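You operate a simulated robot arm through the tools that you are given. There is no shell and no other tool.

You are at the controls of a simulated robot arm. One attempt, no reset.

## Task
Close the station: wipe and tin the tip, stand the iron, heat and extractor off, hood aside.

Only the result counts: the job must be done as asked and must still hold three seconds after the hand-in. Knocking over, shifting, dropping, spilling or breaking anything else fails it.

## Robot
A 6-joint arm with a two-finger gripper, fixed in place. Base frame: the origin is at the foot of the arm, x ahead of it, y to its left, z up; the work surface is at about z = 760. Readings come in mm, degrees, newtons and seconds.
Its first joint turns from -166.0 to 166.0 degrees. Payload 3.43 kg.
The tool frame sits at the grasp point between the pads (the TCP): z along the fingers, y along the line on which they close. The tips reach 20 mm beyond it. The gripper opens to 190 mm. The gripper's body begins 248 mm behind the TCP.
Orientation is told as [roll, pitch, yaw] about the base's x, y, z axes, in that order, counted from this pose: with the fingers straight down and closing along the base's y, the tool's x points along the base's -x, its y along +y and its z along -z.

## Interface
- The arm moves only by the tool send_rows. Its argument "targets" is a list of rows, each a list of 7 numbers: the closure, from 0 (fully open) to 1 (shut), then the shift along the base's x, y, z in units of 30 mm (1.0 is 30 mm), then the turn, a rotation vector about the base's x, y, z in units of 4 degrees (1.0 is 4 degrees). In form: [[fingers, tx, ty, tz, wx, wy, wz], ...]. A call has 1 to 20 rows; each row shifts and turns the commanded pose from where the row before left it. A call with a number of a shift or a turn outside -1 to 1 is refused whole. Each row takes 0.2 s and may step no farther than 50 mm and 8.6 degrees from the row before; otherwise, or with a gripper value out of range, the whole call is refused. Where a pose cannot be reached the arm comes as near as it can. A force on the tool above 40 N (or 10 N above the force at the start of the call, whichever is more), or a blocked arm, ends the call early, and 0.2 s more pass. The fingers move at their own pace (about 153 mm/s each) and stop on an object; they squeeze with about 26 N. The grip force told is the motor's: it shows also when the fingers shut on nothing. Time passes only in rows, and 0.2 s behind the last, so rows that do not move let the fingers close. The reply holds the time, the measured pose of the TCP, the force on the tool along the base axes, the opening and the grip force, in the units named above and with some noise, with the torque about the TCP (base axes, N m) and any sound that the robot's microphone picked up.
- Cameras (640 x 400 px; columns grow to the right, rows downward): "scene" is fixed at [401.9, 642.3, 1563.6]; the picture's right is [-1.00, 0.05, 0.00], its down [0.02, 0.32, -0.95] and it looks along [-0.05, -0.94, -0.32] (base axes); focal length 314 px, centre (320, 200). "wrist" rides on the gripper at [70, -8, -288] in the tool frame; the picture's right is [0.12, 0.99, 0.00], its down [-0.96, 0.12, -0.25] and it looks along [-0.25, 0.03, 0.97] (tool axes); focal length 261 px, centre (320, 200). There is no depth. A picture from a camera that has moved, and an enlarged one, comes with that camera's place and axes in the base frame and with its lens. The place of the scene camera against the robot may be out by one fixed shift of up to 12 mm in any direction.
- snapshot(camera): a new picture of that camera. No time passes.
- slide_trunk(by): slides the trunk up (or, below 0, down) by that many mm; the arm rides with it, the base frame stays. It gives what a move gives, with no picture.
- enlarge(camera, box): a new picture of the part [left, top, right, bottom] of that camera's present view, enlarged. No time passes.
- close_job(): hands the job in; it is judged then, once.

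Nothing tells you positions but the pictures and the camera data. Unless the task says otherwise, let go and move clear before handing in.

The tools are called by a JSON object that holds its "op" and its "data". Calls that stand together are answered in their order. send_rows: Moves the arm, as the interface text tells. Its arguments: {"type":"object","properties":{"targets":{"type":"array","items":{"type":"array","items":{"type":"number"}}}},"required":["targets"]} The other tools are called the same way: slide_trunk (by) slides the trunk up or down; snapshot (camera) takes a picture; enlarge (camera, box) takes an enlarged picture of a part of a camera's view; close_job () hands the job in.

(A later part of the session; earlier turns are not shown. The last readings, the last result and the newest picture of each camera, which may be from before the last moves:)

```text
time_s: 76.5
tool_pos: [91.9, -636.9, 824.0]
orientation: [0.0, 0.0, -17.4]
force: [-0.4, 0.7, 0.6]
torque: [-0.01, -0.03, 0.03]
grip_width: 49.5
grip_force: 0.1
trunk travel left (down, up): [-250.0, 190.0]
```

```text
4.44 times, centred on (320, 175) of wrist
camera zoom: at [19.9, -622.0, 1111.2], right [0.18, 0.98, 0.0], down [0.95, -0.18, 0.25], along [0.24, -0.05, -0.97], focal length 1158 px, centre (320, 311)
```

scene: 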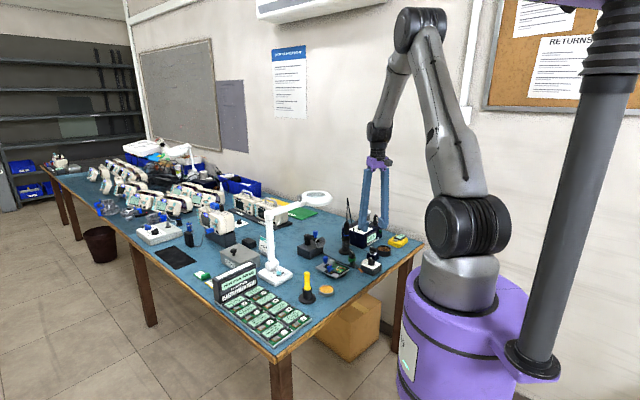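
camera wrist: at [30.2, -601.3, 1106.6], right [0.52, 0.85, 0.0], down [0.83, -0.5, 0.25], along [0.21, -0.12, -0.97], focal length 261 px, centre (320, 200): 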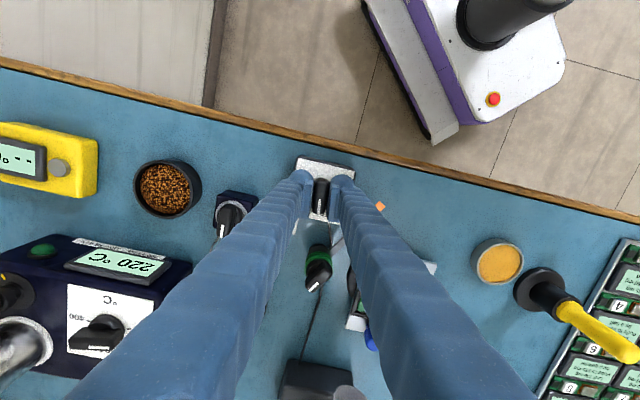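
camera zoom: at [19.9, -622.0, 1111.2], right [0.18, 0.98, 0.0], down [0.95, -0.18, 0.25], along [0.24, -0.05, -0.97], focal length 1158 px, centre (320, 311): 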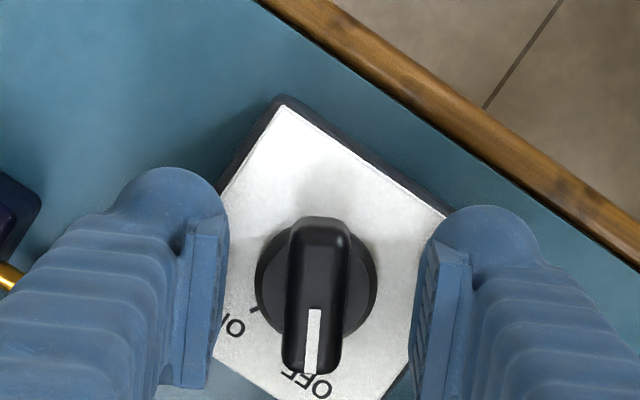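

{"op": "send_rows", "data": {"targets": [[0.74, 0, 0, 0, 0, 0, 0.6], [0.85, 0, 0, 0, 0, 0, 0], [1, 0, 0, 0, 0, 0, 0], [1, 0, 0, 0, 0, 0, 0], [1, 0, 0, 0, 0, 0, 0.4], [1, 0, 0, 0, 0, 0, 0]]}}

```text
time_s: 78.0
tool_pos: [91.1, -636.6, 824.6]
orientation: [-0.2, -0.1, -13.3]
force: [-4.3, -13.9, 0.5]
torque: [-0.13, 0.0, -0.42]
grip_width: 15.0
grip_force: 44.9
trunk travel left (down, up): [-250.0, 190.0]
```

The stop is felt (torque −0.42 N·m): extractor is fully OFF. Releasing and rising, then looking over the whole bench.

{"op": "send_rows", "data": {"targets": [[1, 0, 0, 0, 0, 0, -0.3], [0.85, 0, 0, 0, 0, 0, 0], [0.7, 0, 0, 0, 0, 0, 0], [0.7, 0, 0, 1, 0, 0, 0], [0.7, 0, 0, 1, 0, 0, 0], [0.7, 0, 0, 1, 0, 0, 0], [0.7, 0, 0, 1, 0, 0, 0], [0.7, 0, 0, 1, 0, 0, 0], [0.7, 0, 0, 1, 0, 0, 0]]}}

{"op": "snapshot", "data": {"camera": "wrist"}}

{"op": "enlarge", "data": {"camera": "wrist", "box": [280, 130, 360, 210]}}

{"op": "enlarge", "data": {"camera": "scene", "box": [250, 180, 420, 290]}}

```text
time_s: 80.0
tool_pos: [90.5, -635.3, 1005.4]
orientation: [-0.2, 0.0, -14.5]
force: [1.4, -0.1, 0.4]
torque: [0.02, -0.02, 0.01]
grip_width: 57.1
grip_force: 0.0
trunk travel left (down, up): [-250.0, 190.0]
```

```text
taken
camera wrist: at [19.4, -624.2, 1292.5], right [0.13, 0.99, 0.0], down [0.96, -0.13, 0.25], along [0.24, -0.03, -0.97], focal length 261 px, centre (320, 200)
```

wrist: 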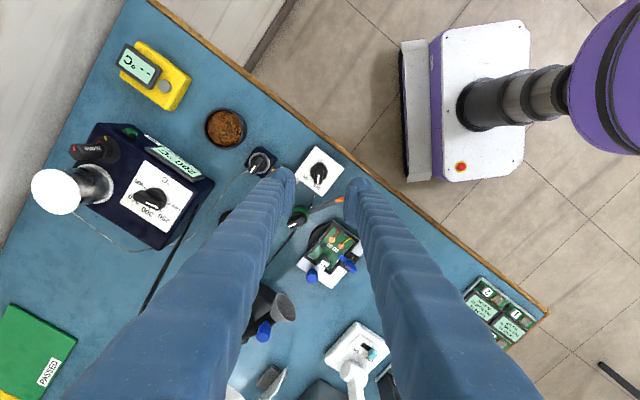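

```text
5.00 times, centred on (320, 170) of wrist
camera zoom: at [19.4, -624.2, 1292.5], right [0.13, 0.99, 0.0], down [0.96, -0.13, 0.25], along [0.24, -0.03, -0.97], focal length 1303 px, centre (320, 350)
```

zoom: 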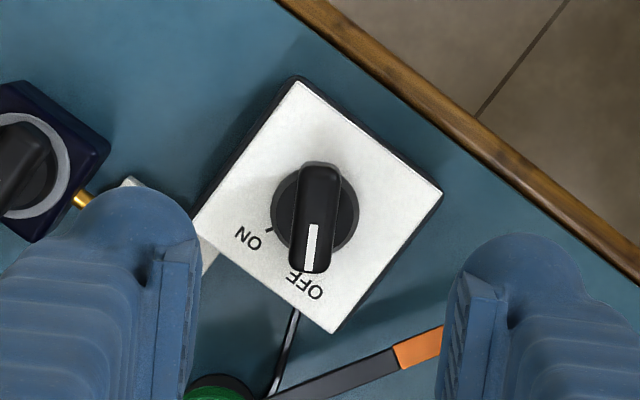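

```text
3.64 times, centred on (335, 235) of scene
camera zoom: at [401.9, 642.3, 1563.6], right [-1.0, 0.05, 0.0], down [0.02, 0.32, -0.95], along [-0.05, -0.94, -0.32], focal length 1141 px, centre (266, 73)
```

zoom: 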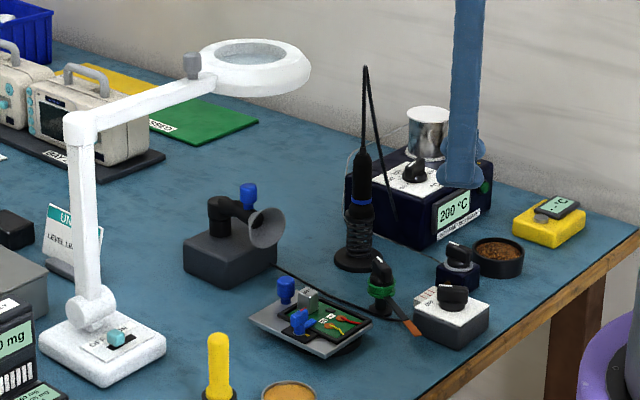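

Extractor is OFF. For the hood: its hinge axis is at about (389, -836), the blue knob at about (350, -769, top z≈911), under the lamp ring, so I'll approach with a 45° tilt from the base side (below the lamp). Moving to a staging pose.

{"op": "send_rows", "data": {"targets": [[0.65, 0.624, -0.126, 0, 0, 0, -1], [0.65, 0.624, -0.126, 0, 0, 0, -1], [0.65, 0.624, -0.126, 0, 0, 0, -1], [0.65, 0.624, -0.126, 0, 0, 0, -1], [0.65, 0.624, -0.126, 0, 0, 0, -1], [0.65, 0.624, -0.126, 0, 0, 0, -1], [0.65, 0.624, -0.126, 0, 0, 0, -1], [0.65, 0.624, -0.126, 0, 0, 0, -1], [0.65, 0.624, -0.126, 0, 0, 0, -1], [0.65, 0.624, -0.126, 0, 0, 0, -1], [0.65, 0.624, -0.126, 0, 0, 0, -1], [0.65, 0, 0, 0, 0, 0, -0.38]]}}

{"op": "send_rows", "data": {"targets": [[0.65, 0, 0, 0, -0.866, -0.5, 0], [0.65, 0, 0, 0, -0.866, -0.5, 0], [0.65, 0, 0, 0, -0.866, -0.5, 0], [0.65, 0, 0, 0, -0.866, -0.5, 0], [0.65, 0, 0, 0, -0.866, -0.5, 0], [0.65, 0, 0, 0, -0.866, -0.5, 0], [0.65, 0, 0, 0, -0.866, -0.5, 0], [0.65, 0, 0, 0, -0.866, -0.5, 0], [0.65, 0, 0, 0, -0.866, -0.5, 0], [0.65, 0, 0, 0, -0.866, -0.5, 0], [0.65, 0, 0, 0, -0.866, -0.5, 0], [0.65, 0, 0, 0, -0.217, -0.125, 0], [0.65, 0, 0, 0, 0, 0, 0]]}}

{"op": "snapshot", "data": {"camera": "wrist"}}

{"op": "snapshot", "data": {"camera": "scene"}}

```text
time_s: 82.5
tool_pos: [296.4, -678.5, 1004.7]
orientation: [-0.1, -0.1, -60.0]
force: [-0.7, -0.6, 0.6]
torque: [-0.02, 0.01, 0.0]
grip_width: 66.2
grip_force: 0.0
trunk travel left (down, up): [-250.0, 190.0]
```

```text
time_s: 85.3
tool_pos: [305.8, -658.2, 996.8]
orientation: [2.2, -25.2, -59.9]
force: [-0.1, 0.6, -0.3]
torque: [0.03, 0.0, 0.02]
grip_width: 66.4
grip_force: 0.2
out of reach, approached as far as the arm can: row 6, 7, 8, 9, 10, 11
trunk travel left (down, up): [-250.0, 190.0]
```

```text
taken
camera wrist: at [196.0, -506.5, 1225.8], right [0.8, 0.6, -0.02], down [0.47, -0.61, 0.64], along [0.38, -0.52, -0.77], focal length 261 px, centre (320, 200)
```

wrist: 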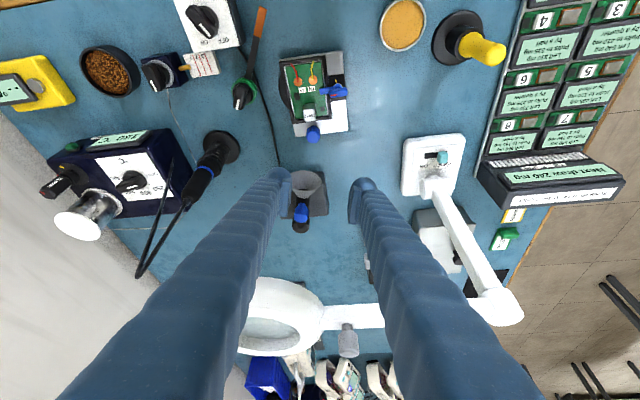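

```text
taken
```

scene: 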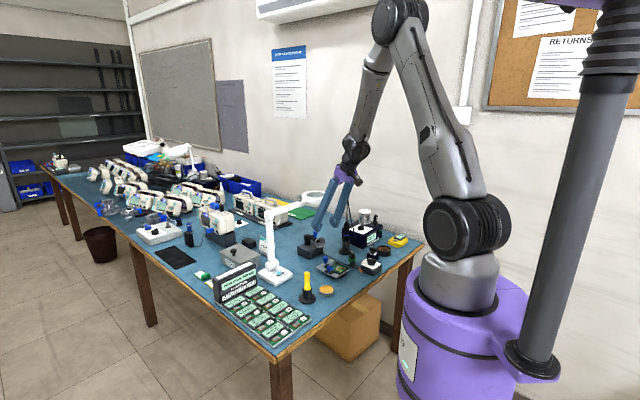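

The 45° tilt isn't reachable this close to the base, but should be further out. I'll advance a little along the tool axis and see whether the tilt is reached.

{"op": "send_rows", "data": {"targets": [[0.65, 0.177, -0.307, -0.353, 0, 0, 0], [0.65, 0.177, -0.307, -0.353, 0, 0, 0], [0.65, 0, 0, 0, 0, 0, 0]]}}

```text
time_s: 86.2
tool_pos: [316.4, -678.5, 974.5]
orientation: [2.2, -25.3, -59.9]
force: [-0.3, -0.3, 0.1]
torque: [0.01, 0.0, 0.02]
grip_width: 66.4
grip_force: 0.1
trunk travel left (down, up): [-250.0, 190.0]
```

{"op": "send_rows", "data": {"targets": [[0.65, 0, 0, 0, -0.866, -0.5, 0], [0.65, 0, 0, 0, -0.866, -0.5, 0], [0.65, 0, 0, 0, 0, 0, 0]]}}

```text
time_s: 87.0
tool_pos: [324.9, -669.3, 974.7]
orientation: [3.8, -28.0, -60.1]
force: [0.2, 0.1, 0.5]
torque: [-0.02, 0.0, -0.04]
grip_width: 66.7
grip_force: 0.0
out of reach, approached as far as the arm can: row 1, 2
trunk travel left (down, up): [-250.0, 190.0]
```

The fold limit stops the tilt; it relaxes farther out. I'll straighten the roll, align the fingers to the knob line and move closer in, then increase the tilt there.

{"op": "send_rows", "data": {"targets": [[0.65, -0.175, -0.655, -0.42, -0.42, 0.727, -0.446], [0.65, -0.175, -0.655, -0.42, 0, 0, 0], [0.65, 0, 0, 0, 0, 0, 0]]}}

{"op": "snapshot", "data": {"camera": "wrist"}}

{"op": "enlarge", "data": {"camera": "scene", "box": [270, 170, 390, 270]}}

```text
time_s: 87.8
tool_pos: [314.8, -710.3, 947.8]
orientation: [-0.9, -30.4, -59.9]
force: [1.0, -0.8, -0.9]
torque: [0.05, -0.05, 0.02]
grip_width: 66.5
grip_force: 0.0
trunk travel left (down, up): [-250.0, 190.0]
```

```text
taken
camera wrist: at [206.8, -532.9, 1161.1], right [0.81, 0.58, -0.07], down [0.46, -0.55, 0.7], along [0.36, -0.6, -0.71], focal length 261 px, centre (320, 200)
```

wrist: 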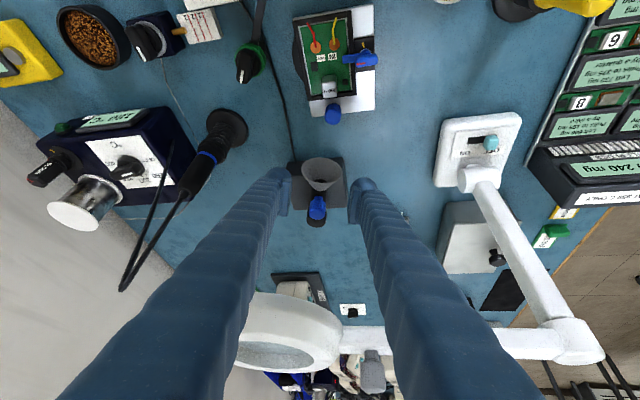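

```text
4.00 times, centred on (330, 220) of scene
camera zoom: at [401.9, 642.3, 1563.6], right [-1.0, 0.05, 0.0], down [0.02, 0.32, -0.95], along [-0.05, -0.94, -0.32], focal length 1255 px, centre (280, 120)
```

zoom: 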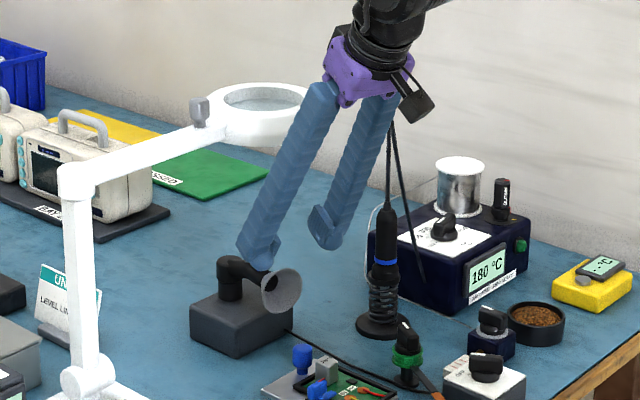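

{"op": "enlarge", "data": {"camera": "wrist", "box": [280, 150, 360, 240]}}

```text
4.44 times, centred on (320, 195) of wrist
camera zoom: at [206.8, -532.9, 1161.1], right [0.81, 0.58, -0.07], down [0.46, -0.55, 0.7], along [0.36, -0.6, -0.71], focal length 1158 px, centre (320, 222)
```

zoom: 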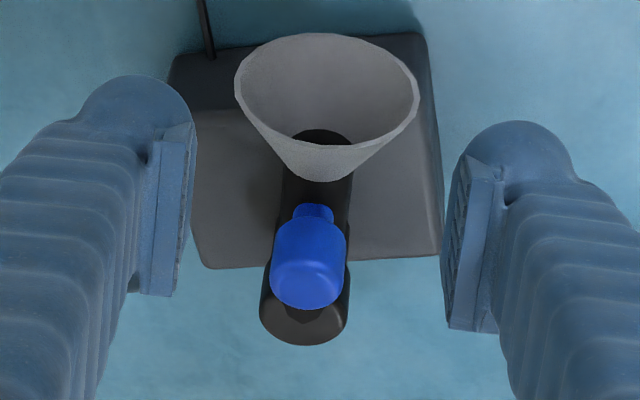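

The knob is centred between the fingers at about (348.5, -772, cap z≈897). Advancing diagonally down to it while increasing the tilt to ~38° for lamp clearance.

{"op": "send_rows", "data": {"targets": [[0.65, 0.28, -0.514, -0.4, 0.095, -0.165, 0.11], [0.65, 0.28, -0.514, -0.4, 0, 0, 0], [0.65, 0, 0, 0, -0.866, -0.5, 0], [0.65, 0, 0, 0, 0, 0, 0]]}}

{"op": "enlarge", "data": {"camera": "wrist", "box": [270, 140, 370, 240]}}

{"op": "enlarge", "data": {"camera": "scene", "box": [270, 170, 390, 270]}}

```text
time_s: 88.8
tool_pos: [331.5, -737.6, 924.2]
orientation: [0.0, -34.4, -59.9]
force: [0.1, 0.3, -0.7]
torque: [-0.04, 0.01, 0.0]
grip_width: 66.6
grip_force: 0.0
trunk travel left (down, up): [-250.0, 190.0]
```

```text
4.00 times, centred on (320, 190) of wrist
camera zoom: at [212.4, -550.8, 1121.9], right [0.81, 0.58, -0.07], down [0.43, -0.51, 0.75], along [0.4, -0.63, -0.66], focal length 1043 px, centre (320, 240)
```

zoom: 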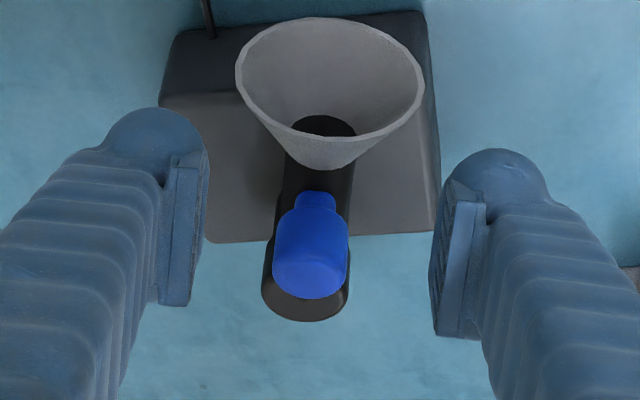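

```text
4.00 times, centred on (330, 220) of scene
camera zoom: at [401.9, 642.3, 1563.6], right [-1.0, 0.05, 0.0], down [0.02, 0.32, -0.95], along [-0.05, -0.94, -0.32], focal length 1255 px, centre (280, 120)
```

zoom: 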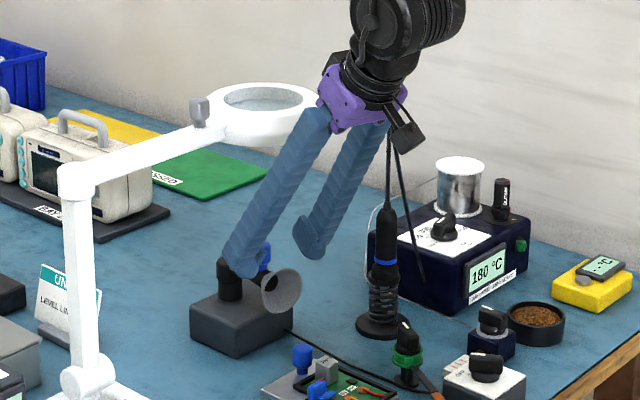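

{"op": "send_rows", "data": {"targets": [[0.65, 0.31, -0.6, -0.4, -0.866, -0.5, 0], [0.65, 0.31, -0.6, -0.4, 0, 0, 0], [0.65, 0, 0, 0, 0, 0, 0]]}}

{"op": "enlarge", "data": {"camera": "wrist", "box": [270, 140, 370, 240]}}

{"op": "enlarge", "data": {"camera": "scene", "box": [270, 170, 390, 270]}}

```text
time_s: 89.5
tool_pos: [366.0, -777.6, 907.0]
orientation: [0.7, -38.0, -60.5]
force: [-0.1, 0.4, 0.1]
torque: [0.01, -0.02, 0.0]
grip_width: 66.6
grip_force: 0.0
out of reach, approached as far as the arm can: row 1, 2
trunk travel left (down, up): [-250.0, 190.0]
```

```text
4.00 times, centred on (320, 190) of wrist
camera zoom: at [239.6, -579.1, 1089.6], right [0.81, 0.58, -0.06], down [0.39, -0.47, 0.79], along [0.43, -0.67, -0.61], focal length 1043 px, centre (320, 240)
```

zoom: 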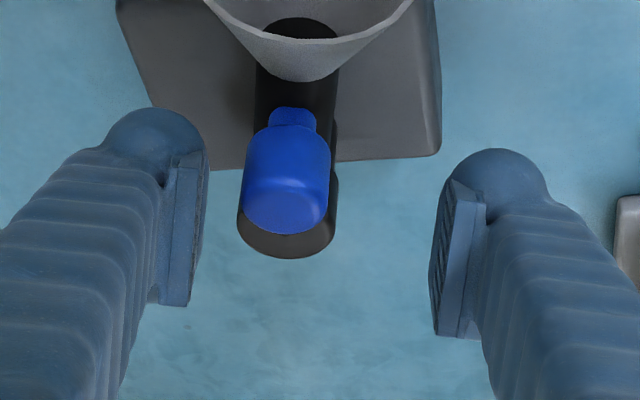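

```text
4.00 times, centred on (330, 220) of scene
camera zoom: at [401.9, 642.3, 1563.6], right [-1.0, 0.05, 0.0], down [0.02, 0.32, -0.95], along [-0.05, -0.94, -0.32], focal length 1255 px, centre (280, 120)
```

zoom: 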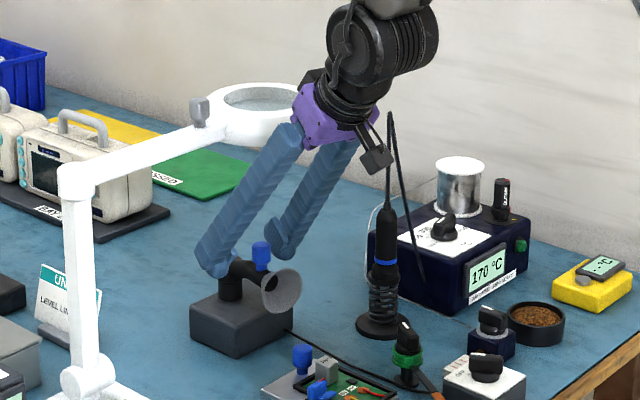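

The arm hit a reach limit at 38° tilt and sits slightly off; nothing was touched. I'll ease the tilt back to ~34° and centre on the knob.

{"op": "send_rows", "data": {"targets": [[0.65, 0, 0, 0, 0.866, 0.5, 0], [0.65, -0.27, 0.07, 0, 0, 0, 0], [0.65, -0.27, 0.07, -0.1, 0, 0, 0], [0.65, 0, 0, 0, 0, 0, 0]]}}

{"op": "enlarge", "data": {"camera": "wrist", "box": [270, 140, 370, 240]}}

{"op": "enlarge", "data": {"camera": "scene", "box": [290, 190, 350, 250]}}

```text
time_s: 90.5
tool_pos: [345.9, -771.8, 903.1]
orientation: [0.1, -34.3, -59.9]
force: [-0.3, -0.5, 0.7]
torque: [-0.01, 0.03, 0.04]
grip_width: 66.7
grip_force: 0.0
trunk travel left (down, up): [-250.0, 190.0]
```

```text
4.00 times, centred on (320, 190) of wrist
camera zoom: at [227.3, -585.7, 1101.1], right [0.81, 0.58, -0.07], down [0.43, -0.51, 0.75], along [0.4, -0.63, -0.66], focal length 1043 px, centre (320, 240)
```

zoom: 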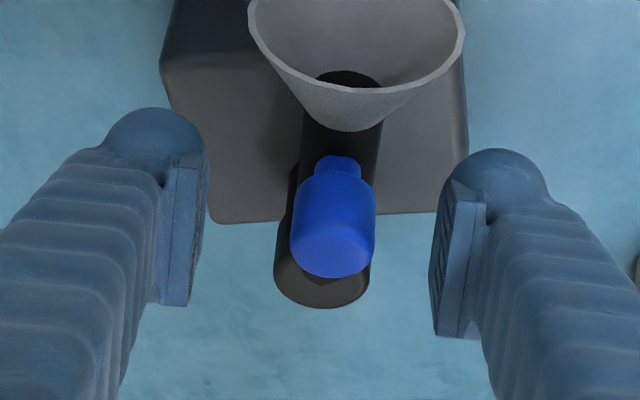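

```text
6.67 times, centred on (320, 220) of scene
camera zoom: at [401.9, 642.3, 1563.6], right [-1.0, 0.05, 0.0], down [0.02, 0.32, -0.95], along [-0.05, -0.94, -0.32], focal length 2092 px, centre (320, 67)
```

zoom: 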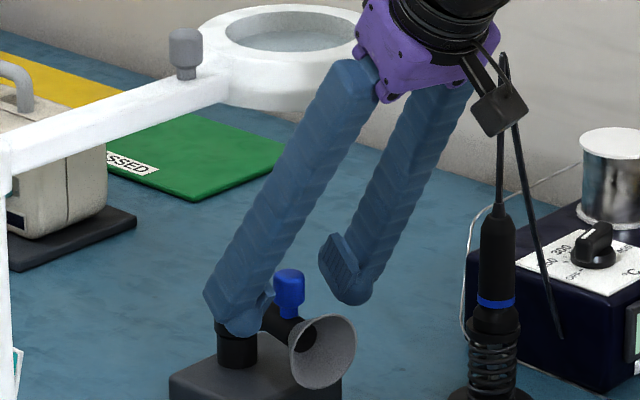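

{"op": "send_rows", "data": {"targets": [[0.65, 0.19, -0.06, -0.13, 0, 0, 0], [0.65, 0, 0, 0, 0, 0, 0], [0.8, 0, 0, 0, 0, 0, 0], [1, 0, 0, 0, 0, 0, 0], [1, 0, 0, 0, 0, 0, 0], [1, 0, 0, 0, 0, 0, 0]]}}

{"op": "enlarge", "data": {"camera": "wrist", "box": [270, 140, 370, 240]}}

{"op": "enlarge", "data": {"camera": "scene", "box": [290, 190, 350, 250]}}

```text
time_s: 92.0
tool_pos: [353.1, -775.1, 899.9]
orientation: [0.0, -34.4, -60.0]
force: [1.6, -0.1, -1.5]
torque: [-0.01, -0.01, 0.1]
grip_width: 22.6
grip_force: 44.8
trunk travel left (down, up): [-250.0, 190.0]
```

```text
4.00 times, centred on (320, 190) of wrist
camera zoom: at [233.8, -587.8, 1096.4], right [0.81, 0.58, -0.07], down [0.43, -0.51, 0.75], along [0.4, -0.63, -0.66], focal length 1043 px, centre (320, 240)
```

zoom: 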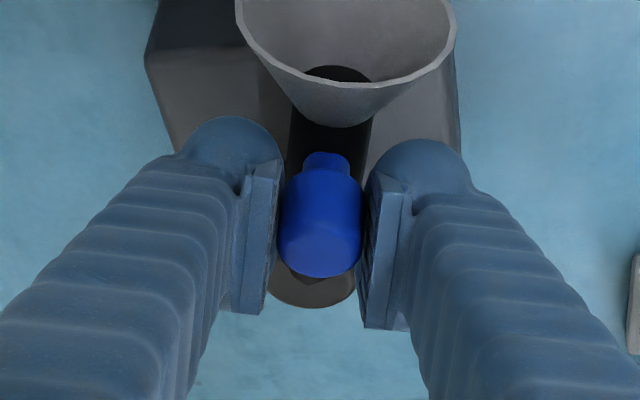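

```text
6.67 times, centred on (320, 220) of scene
camera zoom: at [401.9, 642.3, 1563.6], right [-1.0, 0.05, 0.0], down [0.02, 0.32, -0.95], along [-0.05, -0.94, -0.32], focal length 2092 px, centre (320, 67)
```

zoom: 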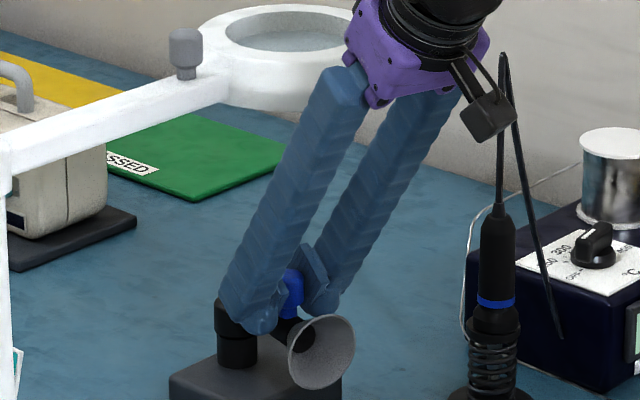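

The knob is gripped. First a small test swing away from the board (clockwise, toward +x) to see whether the hood turns freely.

{"op": "send_rows", "data": {"targets": [[1, 0.217, 0.102, 0, 0, 0, 0], [1, 0.217, 0.102, 0, 0, 0, 0], [1, 0, 0, 0, 0, 0, 0]]}}

{"op": "enlarge", "data": {"camera": "scene", "box": [290, 190, 350, 250]}}

```text
time_s: 92.8
tool_pos: [365.6, -768.2, 898.3]
orientation: [-0.1, -34.2, -59.8]
force: [-4.0, 6.1, -4.6]
torque: [0.03, 0.1, -0.12]
grip_width: 22.2
grip_force: 45.1
trunk travel left (down, up): [-250.0, 190.0]
```

```text
6.67 times, centred on (320, 220) of scene
camera zoom: at [401.9, 642.3, 1563.6], right [-1.0, 0.05, 0.0], down [0.02, 0.32, -0.95], along [-0.05, -0.94, -0.32], focal length 2092 px, centre (320, 67)
```

zoom: 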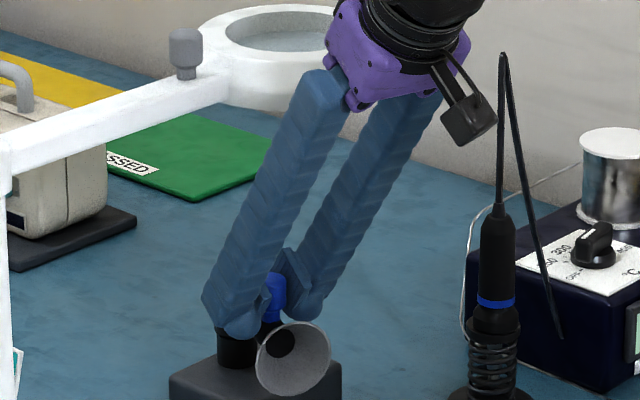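

The hood swings freely that way. Continuing along the arc to about 90°.

{"op": "send_rows", "data": {"targets": [[1, 0.217, 0.058, 0, 0, 0, 0], [1, 0.217, 0.058, 0, 0, 0, 0], [1, 0.225, 0.02, 0, 0, 0, 0], [1, 0.225, 0.02, 0, 0, 0, 0], [1, 0, 0, 0, 0, 0, 0]]}}

{"op": "enlarge", "data": {"camera": "scene", "box": [270, 180, 350, 260]}}

{"op": "enlarge", "data": {"camera": "wrist", "box": [260, 130, 380, 250]}}

```text
time_s: 93.6
tool_pos: [378.6, -768.4, 898.7]
orientation: [0.5, -33.9, -60.4]
force: [-11.1, -8.0, -4.1]
torque: [0.48, 0.04, -0.85]
grip_width: 21.8
grip_force: 44.8
out of reach, approached as far as the arm can: row 4
trunk travel left (down, up): [-250.0, 190.0]
stopped in row 4: the force on the tool passed its limit at 41 N (the readings are from after the stop); the commanded pose is now the measured one
```

```text
5.00 times, centred on (310, 220) of scene
camera zoom: at [401.9, 642.3, 1563.6], right [-1.0, 0.05, 0.0], down [0.02, 0.32, -0.95], along [-0.05, -0.94, -0.32], focal length 1569 px, centre (370, 100)
```

zoom: 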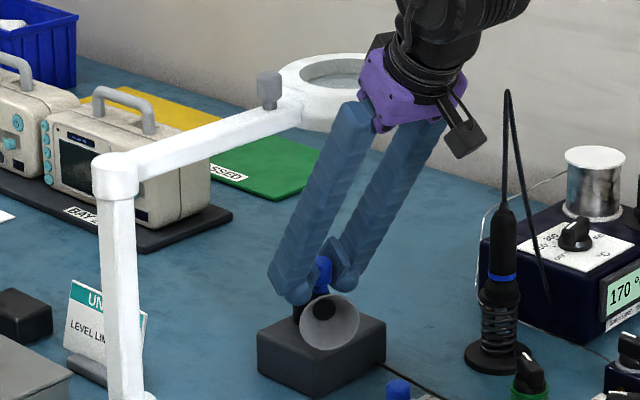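

```text
3.33 times, centred on (320, 190) of wrist
camera zoom: at [260.7, -580.8, 1097.8], right [0.81, 0.58, -0.06], down [0.42, -0.52, 0.74], along [0.4, -0.63, -0.67], focal length 869 px, centre (320, 233)
```

zoom: 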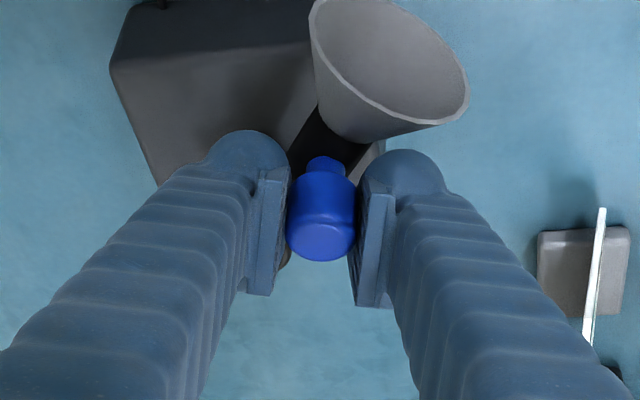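

{"op": "send_rows", "data": {"targets": [[1, 0, 0, 0, 0, 0, 0], [1, 0, 0, 0, 0, 0, 0]]}}

{"op": "enlarge", "data": {"camera": "scene", "box": [295, 215, 345, 265]}}

```text
time_s: 94.2
tool_pos: [379.2, -766.1, 898.8]
orientation: [0.6, -34.1, -60.6]
force: [-17.4, -10.1, -4.6]
torque: [0.5, -0.02, -1.21]
grip_width: 21.7
grip_force: 45.2
trunk travel left (down, up): [-250.0, 190.0]
```

```text
8.00 times, centred on (320, 240) of scene
camera zoom: at [401.9, 642.3, 1563.6], right [-1.0, 0.05, 0.0], down [0.02, 0.32, -0.95], along [-0.05, -0.94, -0.32], focal length 2510 px, centre (320, -120)
```

zoom: 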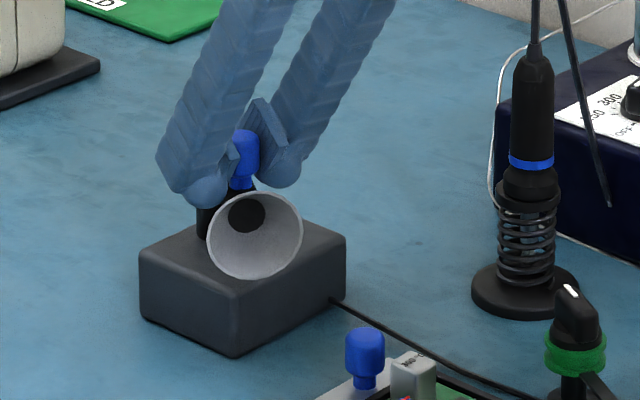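

The hood turns, but its cone is now touching the finger on its side because my gripper yaw stays fixed. I'll release, rotate the gripper with the hood, and regrip.

{"op": "send_rows", "data": {"targets": [[0.9, 0, 0, 0, 0, 0, 0], [0.78, 0, 0, 0, 0, 0, 0], [0.7, 0, 0, 0, 0, 0, 0], [0.7, 0, 0, 0, 0, 0, 0]]}}

{"op": "enlarge", "data": {"camera": "wrist", "box": [260, 130, 380, 250]}}

```text
time_s: 95.3
tool_pos: [380.1, -771.4, 902.6]
orientation: [0.6, -34.4, -60.5]
force: [-4.3, -25.3, -16.1]
torque: [-0.85, 0.44, -0.51]
grip_width: 47.4
grip_force: 0.0
trunk travel left (down, up): [-250.0, 190.0]
stopped in row 4: the force on the tool passed its limit at 40 N (the readings are from after the stop); the commanded pose is now the measured one
```

```text
3.33 times, centred on (320, 190) of wrist
camera zoom: at [262.3, -584.4, 1098.3], right [0.81, 0.58, -0.06], down [0.42, -0.51, 0.75], along [0.4, -0.63, -0.66], focal length 869 px, centre (320, 233)
```

zoom: 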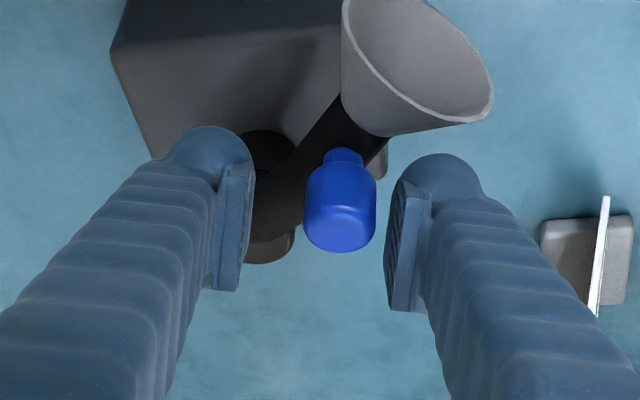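

{"op": "send_rows", "data": {"targets": [[0.7, -0.03, -0.12, -0.03, 0, 0, 0], [0.7, 0, 0, 0, 0, 0, 0]]}}

{"op": "enlarge", "data": {"camera": "wrist", "box": [260, 130, 380, 250]}}

{"op": "enlarge", "data": {"camera": "scene", "box": [290, 210, 340, 260]}}

```text
time_s: 96.0
tool_pos: [380.9, -773.3, 901.4]
orientation: [0.5, -34.4, -60.4]
force: [-3.2, -13.7, -2.1]
torque: [-0.26, 0.1, -0.27]
grip_width: 51.5
grip_force: 0.1
trunk travel left (down, up): [-250.0, 190.0]
```

```text
3.33 times, centred on (320, 190) of wrist
camera zoom: at [261.4, -586.1, 1098.4], right [0.81, 0.58, -0.06], down [0.42, -0.51, 0.75], along [0.4, -0.63, -0.66], focal length 869 px, centre (320, 233)
```

zoom: 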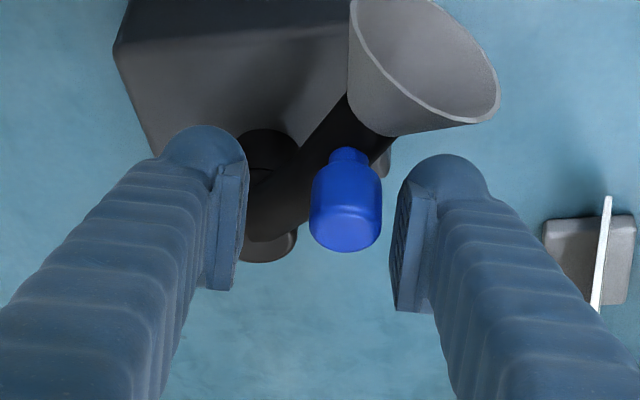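

```text
8.00 times, centred on (315, 235) of scene
camera zoom: at [401.9, 642.3, 1563.6], right [-1.0, 0.05, 0.0], down [0.02, 0.32, -0.95], along [-0.05, -0.94, -0.32], focal length 2510 px, centre (360, -80)
```

zoom: 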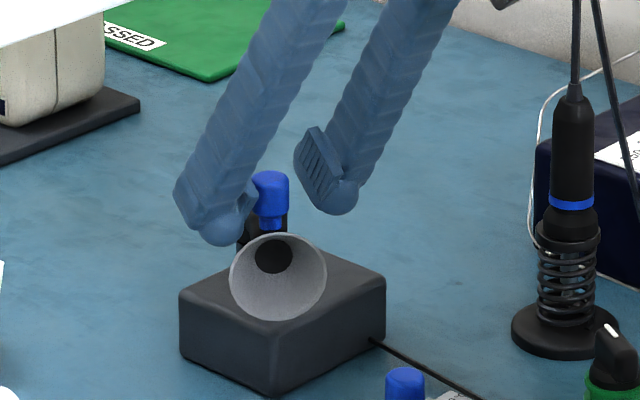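

{"op": "send_rows", "data": {"targets": [[0.7, -0.03, -0.1, 0, 0, 0, 0], [0.7, 0, 0, 0.15, 0, 0, 0], [0.7, 0, 0, 0, 0, 0, 0]]}}

```text
time_s: 96.8
tool_pos: [381.1, -775.7, 905.3]
orientation: [0.4, -34.3, -60.3]
force: [0.2, 0.3, 0.0]
torque: [0.0, 0.02, 0.01]
grip_width: 57.3
grip_force: 0.1
trunk travel left (down, up): [-250.0, 190.0]
```

{"op": "send_rows", "data": {"targets": [[0.7, 0, 0, 0.5, 0, 0, 0], [0.7, 0, 0, 0, 0, 0, 0]]}}

{"op": "enlarge", "data": {"camera": "wrist", "box": [260, 130, 380, 250]}}

{"op": "snapshot", "data": {"camera": "wrist"}}

{"op": "enlarge", "data": {"camera": "scene", "box": [260, 170, 360, 260]}}

```text
time_s: 97.3
tool_pos: [379.6, -773.6, 922.5]
orientation: [0.3, -34.3, -60.4]
force: [0.6, -0.2, 0.2]
torque: [0.0, 0.04, 0.0]
grip_width: 57.4
grip_force: 0.1
trunk travel left (down, up): [-250.0, 190.0]
```

```text
3.33 times, centred on (320, 190) of wrist
camera zoom: at [260.5, -586.9, 1119.5], right [0.81, 0.58, -0.06], down [0.42, -0.51, 0.75], along [0.4, -0.63, -0.66], focal length 869 px, centre (320, 233)
```

zoom: 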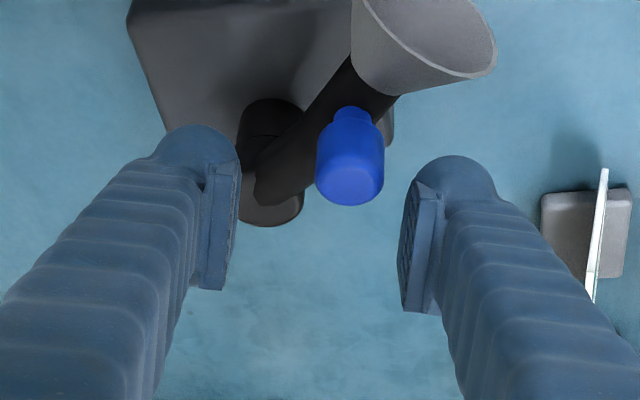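

```text
taken
camera wrist: at [260.5, -586.9, 1119.5], right [0.81, 0.58, -0.06], down [0.42, -0.51, 0.75], along [0.4, -0.63, -0.66], focal length 261 px, centre (320, 200)
```

wrist: 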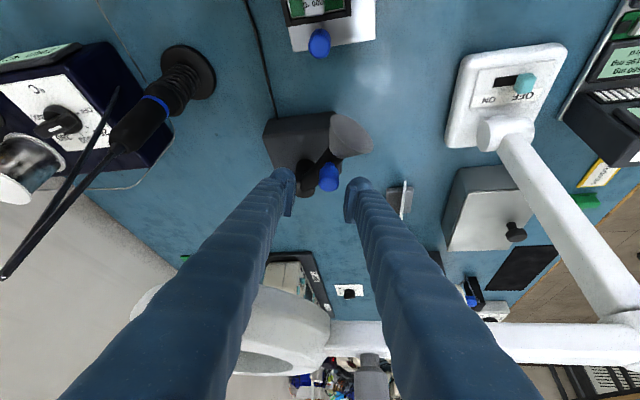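

```text
4.44 times, centred on (310, 215) of scene
camera zoom: at [401.9, 642.3, 1563.6], right [-1.0, 0.05, 0.0], down [0.02, 0.32, -0.95], along [-0.05, -0.94, -0.32], focal length 1395 px, centre (364, 133)
```

zoom: 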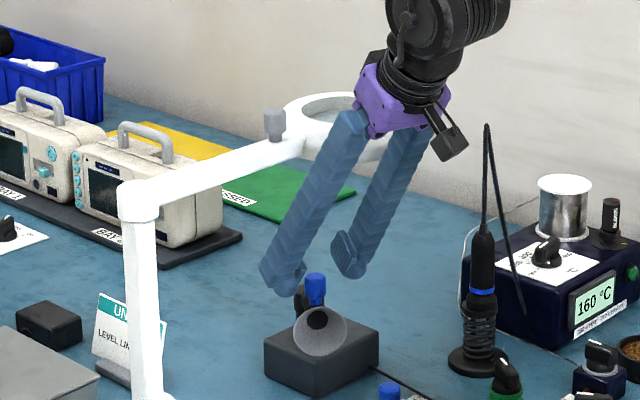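

The hood has already turned ~25°. The knob is hemmed in by the lamp, so I'll back out, close the fingers and push the hood's cone the rest of the way from its open side, staying clear of the lamp.

{"op": "send_rows", "data": {"targets": [[0.7, -0.28, 0.485, 0.83, 0, 0, 0], [1, -0.5, 0.5, 0, 0, 0, 0], [1, -0.6, 0.6, 0, 0.65, 0.375, 0], [1, -0.7, 0.75, 0, 0.65, 0.375, 0], [1, 0, 0, 0, 0, 0, 0], [1, 0, 0, 0, 0, 0, 0]]}}

{"op": "snapshot", "data": {"camera": "wrist"}}

{"op": "enlarge", "data": {"camera": "scene", "box": [260, 170, 360, 260]}}

```text
time_s: 98.8
tool_pos: [316.9, -703.5, 944.9]
orientation: [0.4, -28.4, -60.3]
force: [0.6, -0.3, 0.7]
torque: [0.02, 0.0, 0.01]
grip_width: 0.1
grip_force: 26.1
trunk travel left (down, up): [-250.0, 190.0]
```

```text
taken
camera wrist: at [208.6, -535.7, 1164.6], right [0.81, 0.58, -0.05], down [0.46, -0.58, 0.67], along [0.37, -0.57, -0.74], focal length 261 px, centre (320, 200)
```

wrist: 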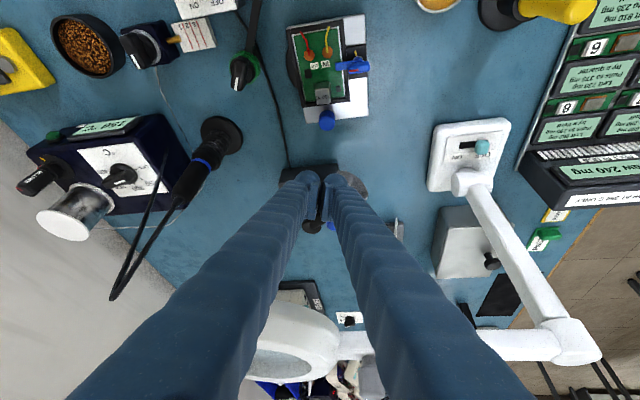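

```text
4.44 times, centred on (310, 215) of scene
camera zoom: at [401.9, 642.3, 1563.6], right [-1.0, 0.05, 0.0], down [0.02, 0.32, -0.95], along [-0.05, -0.94, -0.32], focal length 1395 px, centre (364, 133)
```

zoom: 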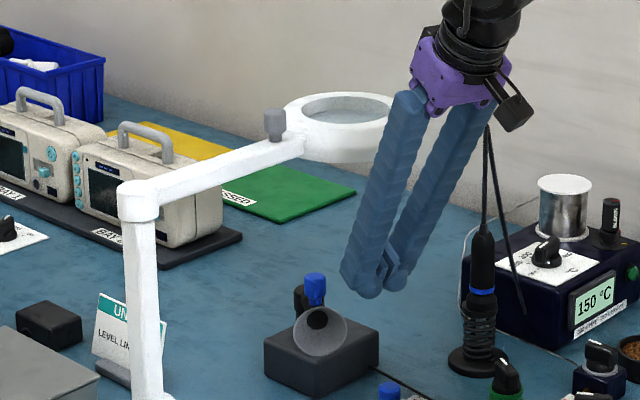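

{"op": "send_rows", "data": {"targets": [[1, -0.1, -0.15, -1, 0, 0, 0], [1, 0, -0.13, -0.9, 0, 0, 0], [1, 0, 0, 0, 0, 0, 0]]}}

{"op": "enlarge", "data": {"camera": "wrist", "box": [260, 110, 400, 250]}}

{"op": "enlarge", "data": {"camera": "scene", "box": [280, 200, 350, 265]}}

```text
time_s: 99.5
tool_pos: [311.6, -712.1, 889.5]
orientation: [0.4, -28.3, -60.5]
force: [-0.2, 0.4, -0.9]
torque: [0.03, 0.01, -0.01]
grip_width: 0.0
grip_force: 25.9
trunk travel left (down, up): [-250.0, 190.0]
```

```text
2.86 times, centred on (330, 180) of wrist
camera zoom: at [203.7, -544.1, 1108.9], right [0.81, 0.59, -0.05], down [0.46, -0.58, 0.68], along [0.37, -0.57, -0.74], focal length 745 px, centre (291, 257)
```

zoom: 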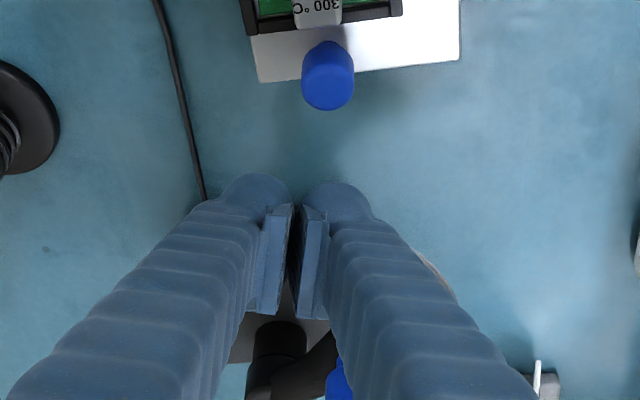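

```text
6.15 times, centred on (315, 232) of scene
camera zoom: at [401.9, 642.3, 1563.6], right [-1.0, 0.05, 0.0], down [0.02, 0.32, -0.95], along [-0.05, -0.94, -0.32], focal length 1931 px, centre (351, 0)
```

zoom: 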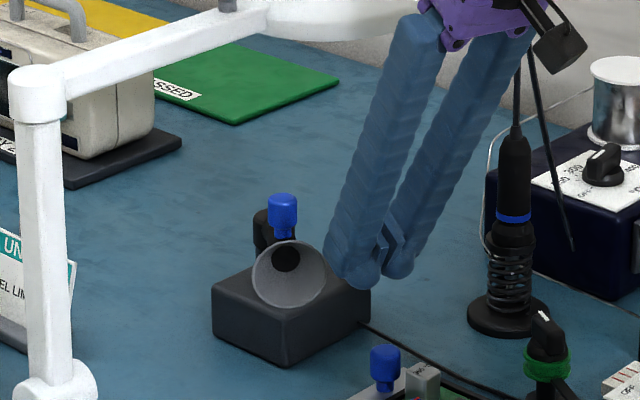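

The closed fingers are beside the cone. Pushing it gently in +x.

{"op": "send_rows", "data": {"targets": [[1, 0.4, 0, 0, 0, 0, 0], [1, 0.4, 0, 0, 0, 0, 0], [1, 0.4, 0, 0, 0, 0, 0], [1, 0, 0, 0, 0, 0, 0]]}}

{"op": "enlarge", "data": {"camera": "scene", "box": [280, 200, 350, 265]}}

{"op": "enlarge", "data": {"camera": "wrist", "box": [260, 110, 400, 250]}}

```text
time_s: 100.3
tool_pos: [343.2, -706.1, 885.9]
orientation: [0.3, -27.7, -60.1]
force: [-0.9, 8.9, -2.7]
torque: [-0.01, -0.02, 0.27]
grip_width: 0.0
grip_force: 26.4
trunk travel left (down, up): [-250.0, 190.0]
stopped in row 3: the force on the tool passed its limit at 46 N (the readings are from after the stop); the commanded pose is now the measured one
```

```text
6.15 times, centred on (315, 232) of scene
camera zoom: at [401.9, 642.3, 1563.6], right [-1.0, 0.05, 0.0], down [0.02, 0.32, -0.95], along [-0.05, -0.94, -0.32], focal length 1931 px, centre (351, 0)
```

zoom: 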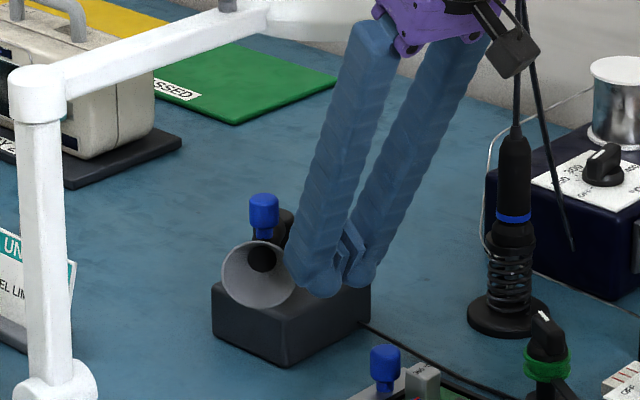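

```text
2.86 times, centred on (330, 180) of wrist
camera zoom: at [235.3, -541.5, 1107.1], right [0.81, 0.59, -0.05], down [0.47, -0.58, 0.67], along [0.36, -0.56, -0.74], focal length 745 px, centre (291, 257)
```

zoom: 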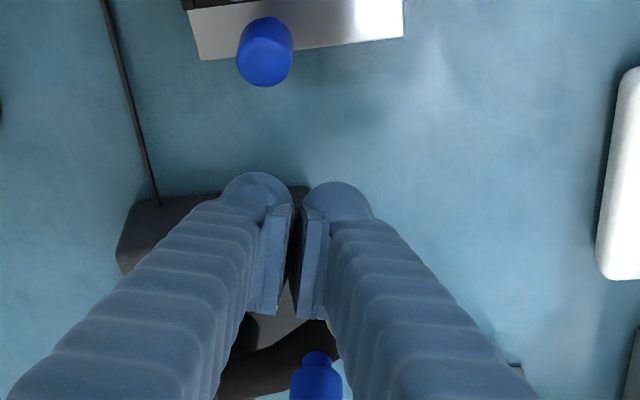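

{"op": "send_rows", "data": {"targets": [[1, 0.15, 0.03, 0, 0, 0, 0], [1, 0.2, 0, 0, 0, 0, 0], [1, 0.2, 0, 0, 0, 0, 0], [1, 0, 0, 0, 0, 0, 0]]}}

{"op": "enlarge", "data": {"camera": "scene", "box": [280, 200, 350, 265]}}

```text
time_s: 101.3
tool_pos: [360.6, -706.6, 886.5]
orientation: [0.2, -27.7, -60.1]
force: [0.4, 17.9, -1.6]
torque: [-0.02, 0.08, 0.56]
grip_width: 0.0
grip_force: 26.2
trunk travel left (down, up): [-250.0, 190.0]
```

```text
6.15 times, centred on (315, 232) of scene
camera zoom: at [401.9, 642.3, 1563.6], right [-1.0, 0.05, 0.0], down [0.02, 0.32, -0.95], along [-0.05, -0.94, -0.32], focal length 1931 px, centre (351, 0)
```

zoom: 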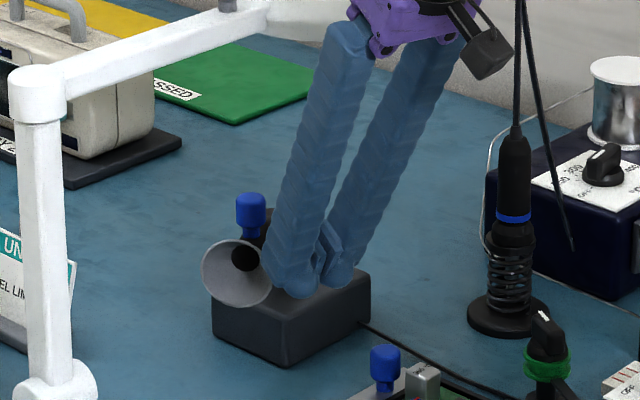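

{"op": "send_rows", "data": {"targets": [[1, 0.15, 0.12, 0, 0, 0, 0], [1, 0.2, 0, 0, 0, 0, 0], [1, 0.2, 0, 0, 0, 0, 0], [1, 0.2, 0, 0, 0, 0, 0], [1, 0, 0, 0, 0, 0, 0]]}}

{"op": "enlarge", "data": {"camera": "scene", "box": [280, 200, 350, 265]}}

{"op": "enlarge", "data": {"camera": "wrist", "box": [260, 110, 400, 250]}}

```text
time_s: 102.5
tool_pos: [383.3, -705.7, 888.4]
orientation: [0.8, -27.7, -60.2]
force: [0.4, -0.3, 0.8]
torque: [-0.02, 0.0, 0.03]
grip_width: 0.0
grip_force: 25.9
trunk travel left (down, up): [-250.0, 190.0]
```

```text
6.15 times, centred on (315, 232) of scene
camera zoom: at [401.9, 642.3, 1563.6], right [-1.0, 0.05, 0.0], down [0.02, 0.32, -0.95], along [-0.05, -0.94, -0.32], focal length 1931 px, centre (351, 0)
```

zoom: 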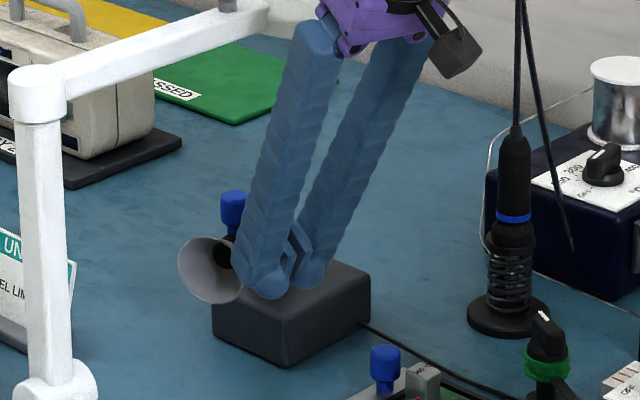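

```text
2.86 times, centred on (330, 180) of wrist
camera zoom: at [273.9, -539.7, 1108.4], right [0.81, 0.59, -0.04], down [0.46, -0.58, 0.67], along [0.37, -0.56, -0.74], focal length 745 px, centre (291, 257)
```

zoom: 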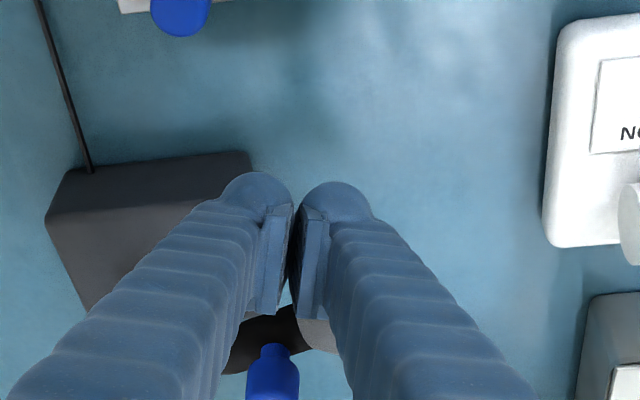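

{"op": "send_rows", "data": {"targets": [[1, 0.2, 0, 0, 0, 0, 0], [1, 0.2, -0.02, 0, 0, 0, 0], [1, 0.2, -0.04, 0, 0, 0, 0], [1, 0.2, -0.06, 0, 0, 0, 0], [1, 0, 0, 0, 0, 0, 0]]}}

{"op": "enlarge", "data": {"camera": "scene", "box": [280, 200, 350, 265]}}

```text
time_s: 103.7
tool_pos: [399.5, -708.3, 887.8]
orientation: [1.0, -27.6, -60.3]
force: [0.4, -0.3, 0.0]
torque: [0.01, -0.02, 0.0]
grip_width: 0.0
grip_force: 26.3
out of reach, approached as far as the arm can: row 4
trunk travel left (down, up): [-250.0, 190.0]
```

```text
6.15 times, centred on (315, 232) of scene
camera zoom: at [401.9, 642.3, 1563.6], right [-1.0, 0.05, 0.0], down [0.02, 0.32, -0.95], along [-0.05, -0.94, -0.32], focal length 1931 px, centre (351, 0)
```

zoom: 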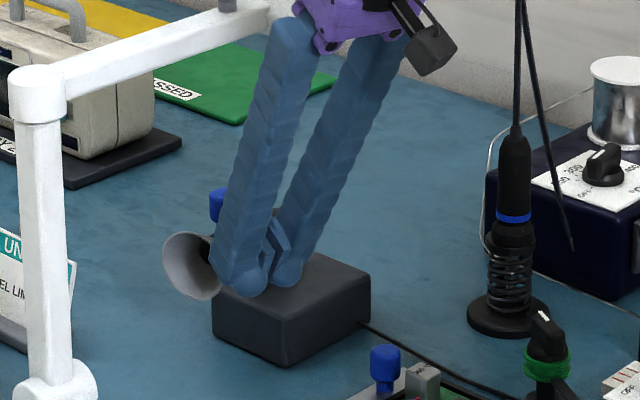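

{"op": "send_rows", "data": {"targets": [[1, -0.1, 0, 0, 0, 0, 1], [1, 0, 0, 0, 0, 0, 1], [1, 0, 0, 0, 0, 0, 1], [1, 0, 0, 0, 0, 0, 1], [1, 0, 0, 0, 0, 0, 0]]}}

{"op": "enlarge", "data": {"camera": "wrist", "box": [260, 110, 400, 250]}}

{"op": "enlarge", "data": {"camera": "scene", "box": [270, 180, 350, 265]}}

```text
time_s: 104.9
tool_pos: [398.1, -704.7, 888.2]
orientation: [0.4, -27.8, -44.1]
force: [-0.1, -0.2, 0.5]
torque: [0.03, 0.0, -0.03]
grip_width: 0.1
grip_force: 26.3
trunk travel left (down, up): [-250.0, 190.0]
```

```text
2.86 times, centred on (330, 180) of wrist
camera zoom: at [248.6, -576.8, 1108.1], right [0.61, 0.79, -0.05], down [0.61, -0.43, 0.67], along [0.51, -0.44, -0.74], focal length 745 px, centre (291, 257)
```

zoom: 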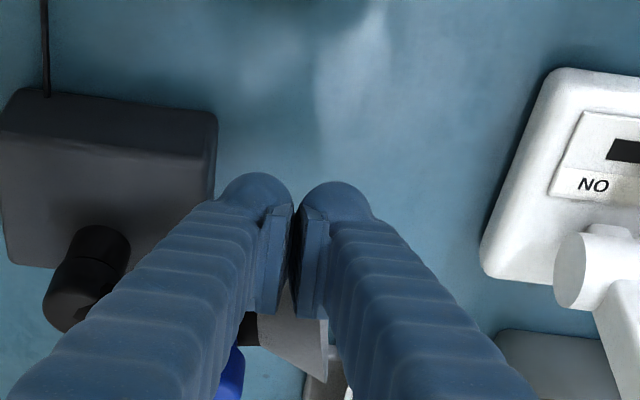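

```text
4.71 times, centred on (310, 222) of scene
camera zoom: at [401.9, 642.3, 1563.6], right [-1.0, 0.05, 0.0], down [0.02, 0.32, -0.95], along [-0.05, -0.94, -0.32], focal length 1477 px, centre (367, 94)
```

zoom: 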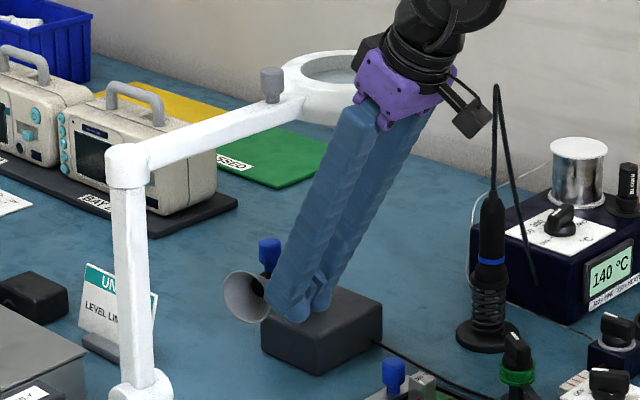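

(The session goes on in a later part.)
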